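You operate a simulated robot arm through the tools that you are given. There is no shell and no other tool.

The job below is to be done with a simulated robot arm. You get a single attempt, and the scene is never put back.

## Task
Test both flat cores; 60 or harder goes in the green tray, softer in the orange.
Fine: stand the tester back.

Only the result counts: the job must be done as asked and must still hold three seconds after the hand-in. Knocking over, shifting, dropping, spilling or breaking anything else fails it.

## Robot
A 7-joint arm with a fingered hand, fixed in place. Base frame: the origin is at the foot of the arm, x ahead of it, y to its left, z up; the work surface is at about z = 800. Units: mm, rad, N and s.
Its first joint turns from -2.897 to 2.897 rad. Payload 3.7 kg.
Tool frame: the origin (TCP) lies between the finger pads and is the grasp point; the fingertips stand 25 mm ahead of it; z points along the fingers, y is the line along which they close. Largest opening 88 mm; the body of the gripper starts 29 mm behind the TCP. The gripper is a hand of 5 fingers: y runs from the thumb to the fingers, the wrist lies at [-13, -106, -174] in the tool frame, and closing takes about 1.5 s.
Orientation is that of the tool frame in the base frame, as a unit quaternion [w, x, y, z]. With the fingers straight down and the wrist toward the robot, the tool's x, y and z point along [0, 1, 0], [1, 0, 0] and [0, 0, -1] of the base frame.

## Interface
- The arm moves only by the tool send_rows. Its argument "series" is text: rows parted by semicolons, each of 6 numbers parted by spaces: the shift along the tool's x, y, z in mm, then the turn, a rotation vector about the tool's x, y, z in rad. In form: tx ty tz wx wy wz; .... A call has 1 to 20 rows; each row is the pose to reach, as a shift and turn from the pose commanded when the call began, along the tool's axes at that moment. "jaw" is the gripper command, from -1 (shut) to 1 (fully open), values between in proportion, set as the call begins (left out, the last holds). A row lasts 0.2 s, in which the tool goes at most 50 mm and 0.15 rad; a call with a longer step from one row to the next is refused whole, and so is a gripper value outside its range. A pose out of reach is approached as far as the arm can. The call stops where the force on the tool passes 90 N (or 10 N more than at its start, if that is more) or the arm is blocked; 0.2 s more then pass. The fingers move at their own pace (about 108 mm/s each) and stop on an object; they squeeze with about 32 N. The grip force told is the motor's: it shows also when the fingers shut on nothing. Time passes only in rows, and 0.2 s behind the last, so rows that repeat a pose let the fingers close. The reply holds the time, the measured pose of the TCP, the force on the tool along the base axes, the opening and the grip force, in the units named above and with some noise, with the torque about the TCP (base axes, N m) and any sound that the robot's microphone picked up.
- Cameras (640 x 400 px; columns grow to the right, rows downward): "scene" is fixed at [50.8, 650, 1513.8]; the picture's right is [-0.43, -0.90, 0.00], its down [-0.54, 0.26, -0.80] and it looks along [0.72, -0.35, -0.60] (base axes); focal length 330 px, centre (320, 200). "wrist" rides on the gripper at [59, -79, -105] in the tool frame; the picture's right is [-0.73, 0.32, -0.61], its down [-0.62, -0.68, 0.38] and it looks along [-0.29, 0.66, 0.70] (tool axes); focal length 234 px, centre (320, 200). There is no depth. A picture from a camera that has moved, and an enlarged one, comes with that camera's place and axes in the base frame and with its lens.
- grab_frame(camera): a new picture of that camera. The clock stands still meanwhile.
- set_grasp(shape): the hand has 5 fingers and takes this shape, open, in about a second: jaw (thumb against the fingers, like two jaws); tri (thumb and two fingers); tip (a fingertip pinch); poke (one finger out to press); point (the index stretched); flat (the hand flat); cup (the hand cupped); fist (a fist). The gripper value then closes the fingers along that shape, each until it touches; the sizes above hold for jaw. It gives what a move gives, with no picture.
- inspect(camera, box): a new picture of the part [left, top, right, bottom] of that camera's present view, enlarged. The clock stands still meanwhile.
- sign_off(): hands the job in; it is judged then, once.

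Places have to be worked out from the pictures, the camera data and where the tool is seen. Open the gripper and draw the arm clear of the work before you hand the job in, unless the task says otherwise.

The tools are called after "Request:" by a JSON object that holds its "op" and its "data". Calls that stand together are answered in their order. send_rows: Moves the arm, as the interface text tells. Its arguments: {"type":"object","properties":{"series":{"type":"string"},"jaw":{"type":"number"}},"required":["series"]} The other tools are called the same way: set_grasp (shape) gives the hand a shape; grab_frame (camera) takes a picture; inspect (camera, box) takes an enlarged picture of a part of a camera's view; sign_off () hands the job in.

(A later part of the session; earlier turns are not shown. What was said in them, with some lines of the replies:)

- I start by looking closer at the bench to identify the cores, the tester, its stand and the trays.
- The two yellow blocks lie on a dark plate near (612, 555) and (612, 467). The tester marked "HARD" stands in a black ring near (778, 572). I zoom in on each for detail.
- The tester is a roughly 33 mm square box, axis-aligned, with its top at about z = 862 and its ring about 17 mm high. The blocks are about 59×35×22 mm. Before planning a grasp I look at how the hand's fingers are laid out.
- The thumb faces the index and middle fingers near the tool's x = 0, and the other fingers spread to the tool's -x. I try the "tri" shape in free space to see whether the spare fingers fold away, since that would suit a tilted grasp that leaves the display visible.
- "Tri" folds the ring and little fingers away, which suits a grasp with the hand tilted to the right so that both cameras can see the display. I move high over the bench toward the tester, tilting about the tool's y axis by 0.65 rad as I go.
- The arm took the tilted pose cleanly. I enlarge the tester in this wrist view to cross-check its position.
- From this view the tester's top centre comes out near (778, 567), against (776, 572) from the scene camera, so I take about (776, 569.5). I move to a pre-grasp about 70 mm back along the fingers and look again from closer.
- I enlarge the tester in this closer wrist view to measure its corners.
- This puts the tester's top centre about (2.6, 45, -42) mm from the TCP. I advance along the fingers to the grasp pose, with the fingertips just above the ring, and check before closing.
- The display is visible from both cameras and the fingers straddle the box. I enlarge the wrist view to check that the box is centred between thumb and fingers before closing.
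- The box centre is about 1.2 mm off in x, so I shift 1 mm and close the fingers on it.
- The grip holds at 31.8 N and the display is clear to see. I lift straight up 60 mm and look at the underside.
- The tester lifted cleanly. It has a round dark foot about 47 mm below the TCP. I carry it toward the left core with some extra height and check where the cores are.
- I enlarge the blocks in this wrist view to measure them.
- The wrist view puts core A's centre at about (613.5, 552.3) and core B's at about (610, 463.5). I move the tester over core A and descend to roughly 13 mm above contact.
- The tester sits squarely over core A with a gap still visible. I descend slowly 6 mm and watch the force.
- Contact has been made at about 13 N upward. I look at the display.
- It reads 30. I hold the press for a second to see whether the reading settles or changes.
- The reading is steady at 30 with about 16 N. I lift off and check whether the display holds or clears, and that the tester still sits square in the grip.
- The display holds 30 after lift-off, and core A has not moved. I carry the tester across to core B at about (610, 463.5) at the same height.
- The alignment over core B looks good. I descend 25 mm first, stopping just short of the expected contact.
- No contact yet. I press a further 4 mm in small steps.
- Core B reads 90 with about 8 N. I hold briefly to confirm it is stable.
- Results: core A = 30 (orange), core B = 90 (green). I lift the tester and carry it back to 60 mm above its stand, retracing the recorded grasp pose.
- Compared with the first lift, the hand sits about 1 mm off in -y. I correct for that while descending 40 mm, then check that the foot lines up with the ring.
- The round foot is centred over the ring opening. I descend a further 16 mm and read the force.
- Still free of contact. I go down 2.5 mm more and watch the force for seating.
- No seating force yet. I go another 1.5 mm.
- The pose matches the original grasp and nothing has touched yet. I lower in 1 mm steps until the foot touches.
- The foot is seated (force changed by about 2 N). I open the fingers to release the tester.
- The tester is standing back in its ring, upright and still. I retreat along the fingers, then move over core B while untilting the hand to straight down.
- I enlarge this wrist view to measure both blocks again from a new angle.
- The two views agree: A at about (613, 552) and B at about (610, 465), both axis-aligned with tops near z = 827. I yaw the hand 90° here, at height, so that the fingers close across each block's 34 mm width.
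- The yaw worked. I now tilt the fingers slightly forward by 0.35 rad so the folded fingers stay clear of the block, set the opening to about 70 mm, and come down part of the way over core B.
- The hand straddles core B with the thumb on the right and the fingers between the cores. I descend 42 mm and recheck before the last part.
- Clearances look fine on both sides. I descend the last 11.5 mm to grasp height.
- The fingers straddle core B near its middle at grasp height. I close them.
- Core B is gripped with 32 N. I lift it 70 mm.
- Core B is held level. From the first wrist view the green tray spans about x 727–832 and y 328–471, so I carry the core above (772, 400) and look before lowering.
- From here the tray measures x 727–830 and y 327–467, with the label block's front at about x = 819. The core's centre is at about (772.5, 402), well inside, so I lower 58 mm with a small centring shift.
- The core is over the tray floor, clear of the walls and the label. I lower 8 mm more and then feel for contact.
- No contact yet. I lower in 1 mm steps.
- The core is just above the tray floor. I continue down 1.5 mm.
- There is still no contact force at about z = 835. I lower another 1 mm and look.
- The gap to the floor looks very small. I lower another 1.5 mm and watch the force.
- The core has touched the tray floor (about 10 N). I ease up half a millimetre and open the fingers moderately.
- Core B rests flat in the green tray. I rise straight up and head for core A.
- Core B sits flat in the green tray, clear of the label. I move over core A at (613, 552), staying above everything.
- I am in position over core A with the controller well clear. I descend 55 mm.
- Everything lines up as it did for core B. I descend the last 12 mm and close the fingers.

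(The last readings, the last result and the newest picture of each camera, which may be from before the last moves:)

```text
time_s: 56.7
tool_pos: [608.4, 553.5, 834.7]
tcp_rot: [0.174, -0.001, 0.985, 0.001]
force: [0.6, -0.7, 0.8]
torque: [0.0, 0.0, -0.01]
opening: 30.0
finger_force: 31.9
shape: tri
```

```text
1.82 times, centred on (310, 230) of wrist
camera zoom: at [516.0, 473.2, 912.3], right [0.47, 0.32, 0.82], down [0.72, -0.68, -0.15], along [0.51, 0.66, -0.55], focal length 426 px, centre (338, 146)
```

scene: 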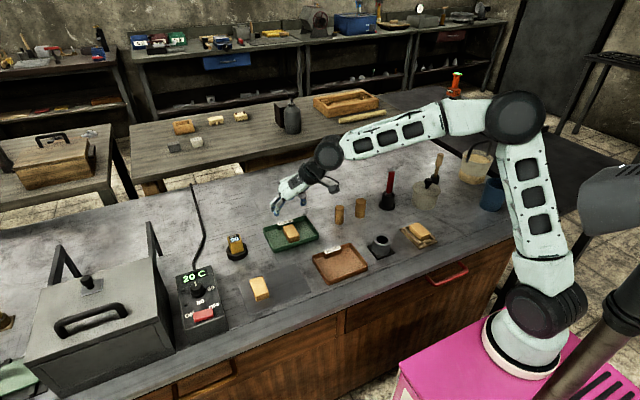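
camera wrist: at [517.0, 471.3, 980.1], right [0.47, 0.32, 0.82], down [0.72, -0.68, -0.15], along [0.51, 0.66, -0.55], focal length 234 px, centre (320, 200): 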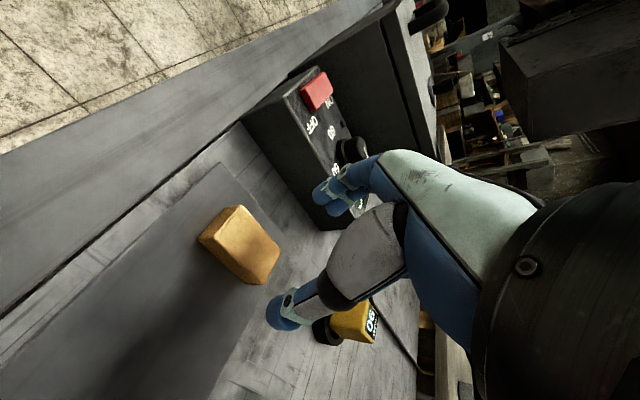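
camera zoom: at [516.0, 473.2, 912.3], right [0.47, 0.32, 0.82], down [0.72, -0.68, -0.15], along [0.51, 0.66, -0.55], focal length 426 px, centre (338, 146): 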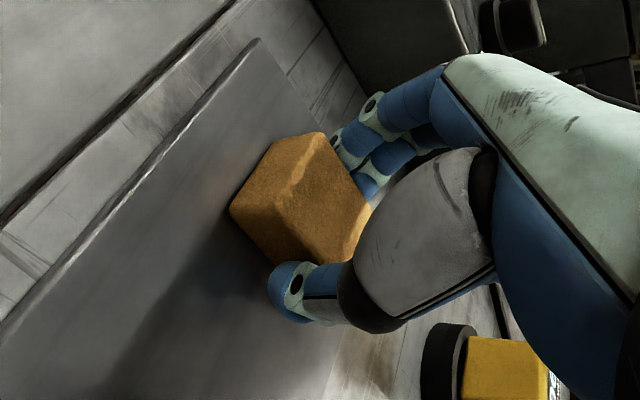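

Core A is gripped. I lift it 72 mm and carry it over the orange tray.

Request:
{"op": "send_rows", "data": {"series": "-1.7 0 -4.7 0 0 0; -5.1 0 -14.1 0 0 0; -12 0 -32.9 0 0 0; -18.9 0 -51.6 0 0 0; -24.7 0 -67.6 0 0 0; -23.1 -33.1 -68.2 0 0 0; -21.5 -66.3 -68.8 0 0 0; -19.9 -99.4 -69.4 0 0 0; -18.2 -132.6 -69.9 0 0 0; -16.6 -165.7 -70.5 0 0 0; -15 -198.9 -71.1 0 0 0; -13.4 -232 -71.7 0 0 0; -13.4 -232 -71.7 0 0 0", "jaw": -1}}

Request:
{"op": "grab_frame", "data": {"camera": "wrist"}}

Request:
{"op": "inspect", "data": {"camera": "scene", "box": [260, 190, 420, 310]}}

```text
time_s: 59.5
tool_pos: [594.7, 321.8, 906.3]
tcp_rot: [0.174, -0.001, 0.985, -0.001]
force: [0.1, 0.5, -0.3]
torque: [0.0, 0.04, 0.01]
opening: 30.7
finger_force: 31.7
shape: tri
```

```text
taken
camera wrist: at [503.3, 240.9, 983.7], right [0.47, 0.32, 0.82], down [0.72, -0.68, -0.15], along [0.51, 0.66, -0.55], focal length 234 px, centre (320, 200)
```

wrist: 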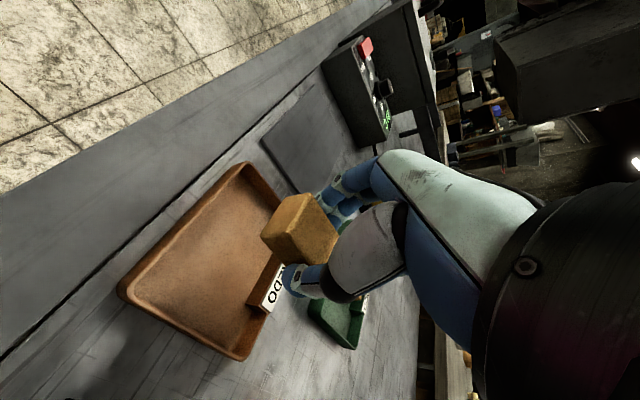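

```text
3.33 times, centred on (340, 250) of scene
camera zoom: at [50.8, 650.0, 1513.8], right [-0.43, -0.9, 0.0], down [-0.54, 0.26, -0.8], along [0.72, -0.35, -0.6], focal length 1100 px, centre (253, 33)
```

zoom: 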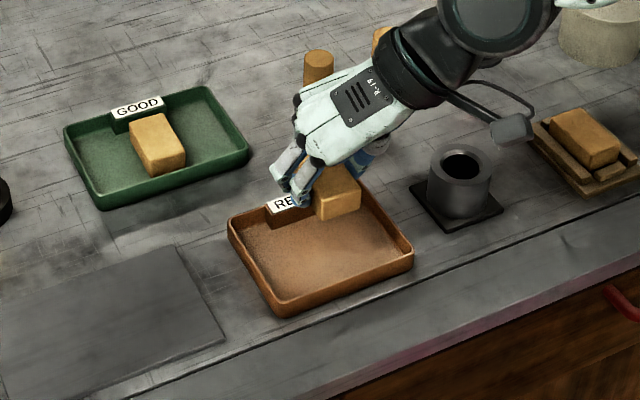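

The orange tray measures x 552–649 and y 256–379, with the label front near x = 638. The held core is centred at about (600, 320), so I shift 2 mm and lower 60 mm.

Request:
{"op": "send_rows", "data": {"series": "6.5 -1 13.6 0 0 0; 12 -2 28 0 0 0; 17 -2 42 0 0 0; 22.5 -2 55.6 0 0 0; 22.5 -2 55.6 0 0 0", "jaw": -1}}

Request:
{"op": "inspect", "data": {"camera": "scene", "box": [290, 210, 390, 300]}}

Request:
{"op": "grab_frame", "data": {"camera": "wrist"}}

```text
time_s: 60.7
tool_pos: [594.7, 320.1, 846.1]
tcp_rot: [0.174, 0.001, 0.985, 0.0]
force: [-0.2, -0.6, -0.5]
torque: [-0.01, 0.0, 0.02]
opening: 30.2
finger_force: 31.8
shape: tri
```

```text
4.44 times, centred on (340, 255) of scene
camera zoom: at [50.8, 650.0, 1513.8], right [-0.43, -0.9, 0.0], down [-0.54, 0.26, -0.8], along [0.72, -0.35, -0.6], focal length 1467 px, centre (231, -44)
```

zoom: 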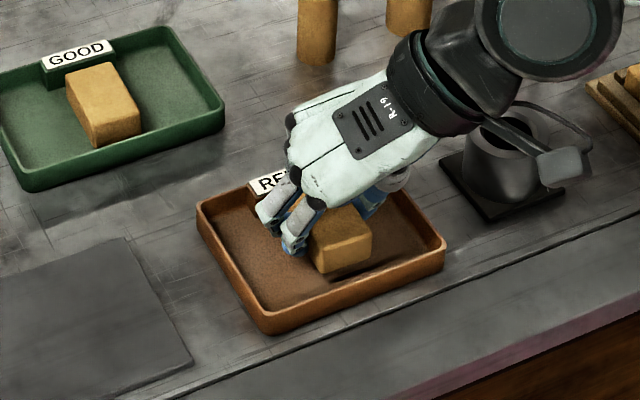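

```text
taken
camera wrist: at [502.6, 239.0, 923.2], right [0.47, 0.32, 0.82], down [0.72, -0.68, -0.15], along [0.51, 0.66, -0.55], focal length 234 px, centre (320, 200)
```

wrist: 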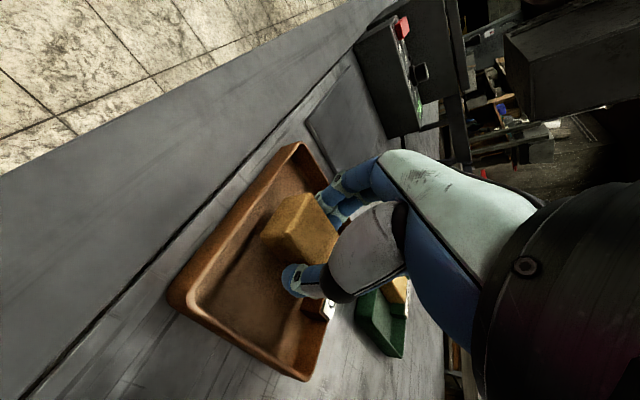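

The core is inside the orange tray's outline. I lower 10 mm more, to just above the expected floor contact.

Request:
{"op": "send_rows", "data": {"series": "1.2 0 3.1 0 0 0; 2.3 0 6.3 0 0 0; 3.4 0 9.4 0 0 0; 3.4 0 9.4 0 0 0", "jaw": -1}}

```text
time_s: 61.7
tool_pos: [594.2, 319.5, 836.4]
tcp_rot: [0.174, -0.001, 0.985, 0.0]
force: [0.4, 0.4, -0.7]
torque: [0.02, 0.03, -0.02]
opening: 30.3
finger_force: 31.7
shape: tri
```

No contact yet. I lower 1.5 mm more.

Request:
{"op": "send_rows", "data": {"series": "0.34 0 0.94 0 0 0; 0.51 0 1.41 0 0 0; 0.51 0 1.41 0 0 0", "jaw": -1}}

```text
time_s: 62.5
tool_pos: [593.6, 319.1, 834.0]
tcp_rot: [0.175, -0.001, 0.985, -0.001]
force: [0.2, 0.2, -0.9]
torque: [-0.01, 0.02, 0.01]
opening: 30.2
finger_force: 32.6
shape: tri
```

Still free at about z = 834. I lower another 1 mm.

Request:
{"op": "send_rows", "data": {"series": "0.2 0 0.5 0 0 0; 0.34 0 0.94 0 0 0; 0.34 0 0.94 0 0 0", "jaw": -1}}

```text
time_s: 63.3
tool_pos: [593.5, 320.6, 834.3]
tcp_rot: [0.174, 0.0, 0.985, 0.0]
force: [0.7, 0.8, -1.5]
torque: [-0.01, 0.0, 0.01]
opening: 30.1
finger_force: 31.9
shape: tri
```

The force is unchanged. I lower another 1 mm.

Request:
{"op": "send_rows", "data": {"series": "0.2 0 0.5 0 0 0; 0.34 0 0.94 0 0 0; 0.34 0 0.94 0 0 0", "jaw": -1}}

```text
time_s: 64.1
tool_pos: [593.1, 319.3, 832.4]
tcp_rot: [0.174, 0.0, 0.985, 0.0]
force: [0.8, 0.5, -0.3]
torque: [-0.02, 0.02, -0.02]
opening: 30.3
finger_force: 31.5
shape: tri
```

I see only a slight change, so I lower 0.8 mm more and look at the gap.

Request:
{"op": "send_rows", "data": {"series": "0.14 0 0.4 0 0 0; 0.27 0 0.75 0 0 0; 0.27 0 0.75 0 0 0", "jaw": -1}}

Request:
{"op": "inspect", "data": {"camera": "scene", "box": [310, 230, 370, 280]}}

```text
time_s: 64.9
tool_pos: [594.1, 320.6, 833.2]
tcp_rot: [0.175, 0.0, 0.985, 0.0]
force: [0.1, -0.6, 2.7]
torque: [0.02, -0.02, 0.02]
opening: 30.2
finger_force: 31.9
shape: tri
```

```text
8.00 times, centred on (340, 255) of scene
camera zoom: at [50.8, 650.0, 1513.8], right [-0.43, -0.9, 0.0], down [-0.54, 0.26, -0.8], along [0.72, -0.35, -0.6], focal length 2640 px, centre (160, -240)
```

zoom: 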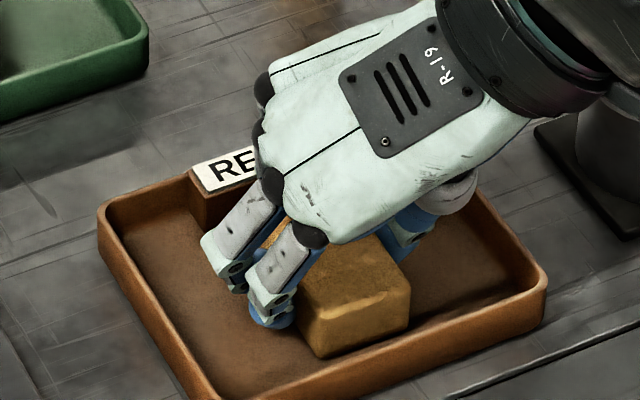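

The core now touches the tray floor (about 3–4 N). I open the fingers just enough to release it.

Request:
{"op": "send_rows", "data": {"series": "0 0 0 0 0 0; 0 0 0 0 0 0; 0 0 0 0 0 0; 0 0 0 0 0 0; 0 0 0 0 0 0", "jaw": 0.2}}

Request:
{"op": "inspect", "data": {"camera": "scene", "box": [290, 210, 390, 300]}}

Request:
{"op": "grab_frame", "data": {"camera": "wrist"}}

```text
time_s: 66.1
tool_pos: [594.4, 320.6, 831.6]
tcp_rot: [0.174, 0.0, 0.985, 0.001]
force: [0.1, -0.6, 0.2]
torque: [-0.01, -0.03, 0.03]
opening: 52.2
finger_force: 0.1
shape: tri
```

```text
4.44 times, centred on (340, 255) of scene
camera zoom: at [50.8, 650.0, 1513.8], right [-0.43, -0.9, 0.0], down [-0.54, 0.26, -0.8], along [0.72, -0.35, -0.6], focal length 1467 px, centre (231, -44)
```

zoom: 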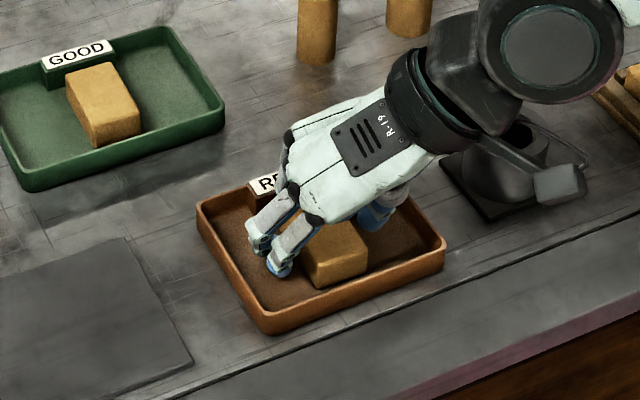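

```text
taken
camera wrist: at [502.7, 239.6, 909.7], right [0.47, 0.32, 0.82], down [0.72, -0.68, -0.15], along [0.51, 0.66, -0.55], focal length 234 px, centre (320, 200)
```

wrist: 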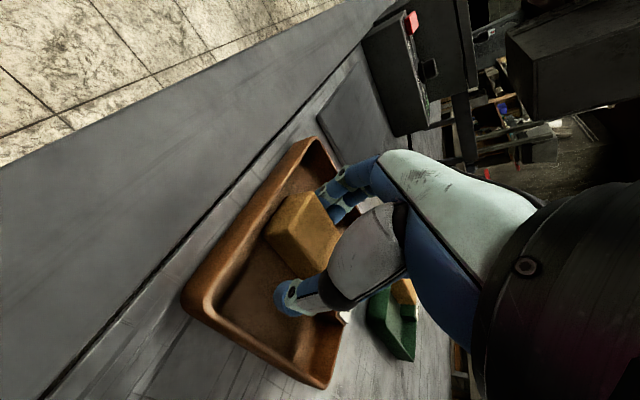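

Core A is released flat in the orange tray. I rise straight up well clear of the bench, opening fully at the top.

Request:
{"op": "send_rows", "data": {"series": "-3.4 0 -9.4 0 0 0; -8.6 0 -23.5 0 0 0; -17.2 0 -47 0 0 0; -27.4 0 -75.1 0 0 0; -41.2 0 -112.7 0 0 0; -54.9 0 -150.2 0 0 0; -68.6 0 -187.8 0 0 0; -68.6 0 -187.8 0 0 0", "jaw": 0.2}}

Request:
{"op": "grab_frame", "data": {"camera": "scene"}}

Request:
{"op": "inspect", "data": {"camera": "scene", "box": [210, 200, 390, 310]}}

Request:
{"op": "grab_frame", "data": {"camera": "wrist"}}

```text
time_s: 67.9
tool_pos: [593.1, 318.9, 1033.7]
tcp_rot: [0.174, 0.0, 0.985, 0.0]
force: [0.3, -0.2, 0.3]
torque: [-0.03, -0.03, 0.01]
opening: 52.4
finger_force: 0.1
shape: tri
```

```text
taken
```

scene: 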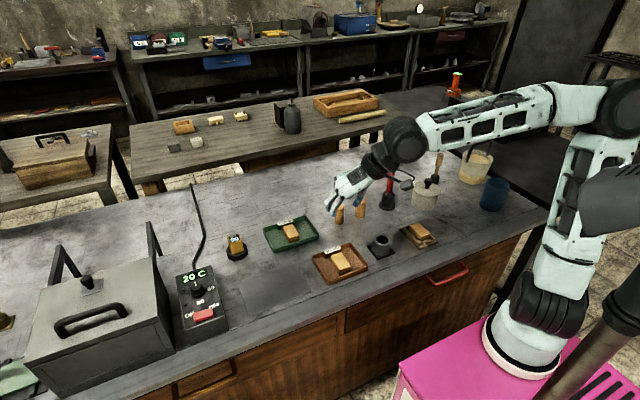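

```text
3.56 times, centred on (300, 255) of scene
camera zoom: at [50.8, 650.0, 1513.8], right [-0.43, -0.9, 0.0], down [-0.54, 0.26, -0.8], along [0.72, -0.35, -0.6], focal length 1173 px, centre (391, 4)
```

zoom: 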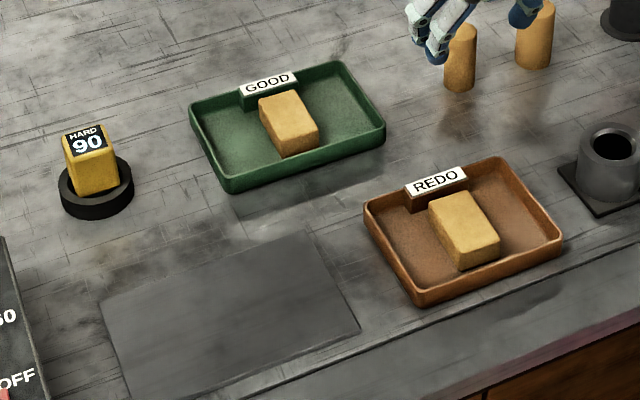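

```text
taken
camera wrist: at [501.2, 239.4, 1109.8], right [0.47, 0.32, 0.82], down [0.72, -0.68, -0.15], along [0.51, 0.66, -0.55], focal length 234 px, centre (320, 200)
```

wrist: 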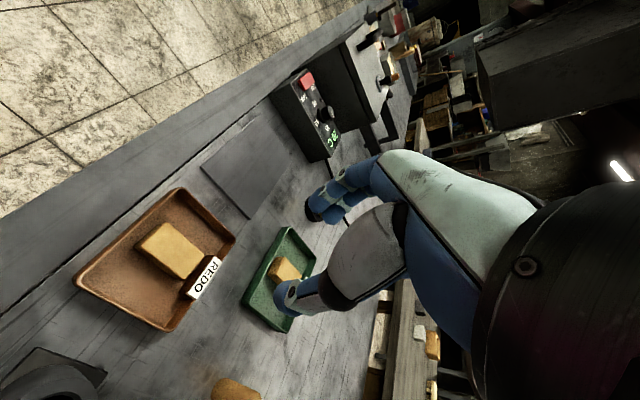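

Core B (90) is in the green tray and core A (30) is in the orange tray. I open the hand fully and compare the tester against its starting view.

Request:
{"op": "send_rows", "data": {"series": "0 0 -10 0 0 0; 0 0 -20 0 0 0; 0 0 -20 0 0 0; 0 0 -20 0 0 0; 0 0 -20 0 0 0", "jaw": 1}}

Request:
{"op": "inspect", "data": {"camera": "scene", "box": [215, 220, 265, 265]}}

Request:
{"op": "inspect", "data": {"camera": "scene", "box": [255, 205, 375, 295]}}

```text
time_s: 69.1
tool_pos: [586.3, 318.8, 1051.3]
tcp_rot: [0.173, 0.0, 0.985, 0.001]
force: [0.4, -0.6, -0.1]
torque: [-0.02, -0.01, -0.02]
opening: 87.4
finger_force: 0.0
shape: tri
```

```text
8.89 times, centred on (240, 242) of scene
camera zoom: at [50.8, 650.0, 1513.8], right [-0.43, -0.9, 0.0], down [-0.54, 0.26, -0.8], along [0.72, -0.35, -0.6], focal length 2933 px, centre (1031, -178)
```

zoom: 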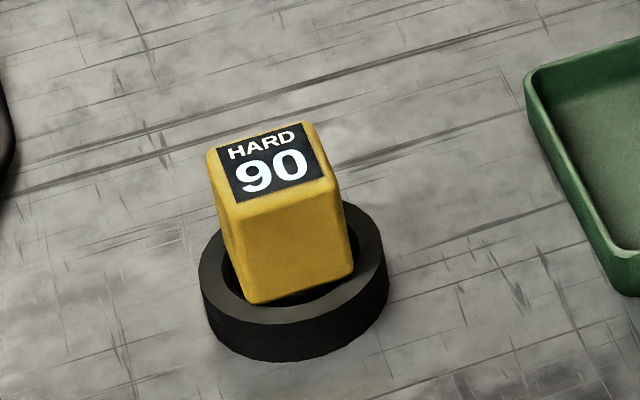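

```text
4.44 times, centred on (315, 250) of scene
camera zoom: at [50.8, 650.0, 1513.8], right [-0.43, -0.9, 0.0], down [-0.54, 0.26, -0.8], along [0.72, -0.35, -0.6], focal length 1467 px, centre (342, -22)
```

zoom: 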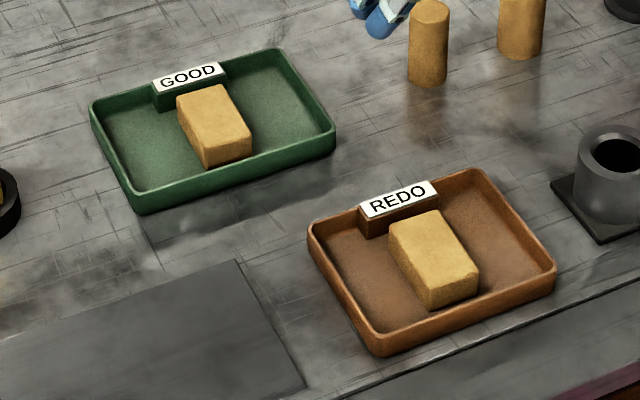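

The tester stands upright in its unmoved ring. Both trays are where they were, each holding its core flat, and the hand is open and clear of the work. I hand the job in.

Request:
{"op": "sign_off", "data": {}}

```text
The job is handed in.
```

Both flat cores are tested and sorted, and the job is handed in. The sign-off reply didn't say whether it passed.

| Core | Starting place | Reading | Tray |
|---|---|---|---|
| A | left on the plate | 30 | orange |
| B | right on the plate | 90 | green |

Both readings stayed steady while the tester was pressed on the core. The tester is standing upright in its ring again, still showing 90. In the last pictures the ring and trays are where they started. Both cores lie flat in their trays, and nothing else looks disturbed. I left the hand open and above the bench.
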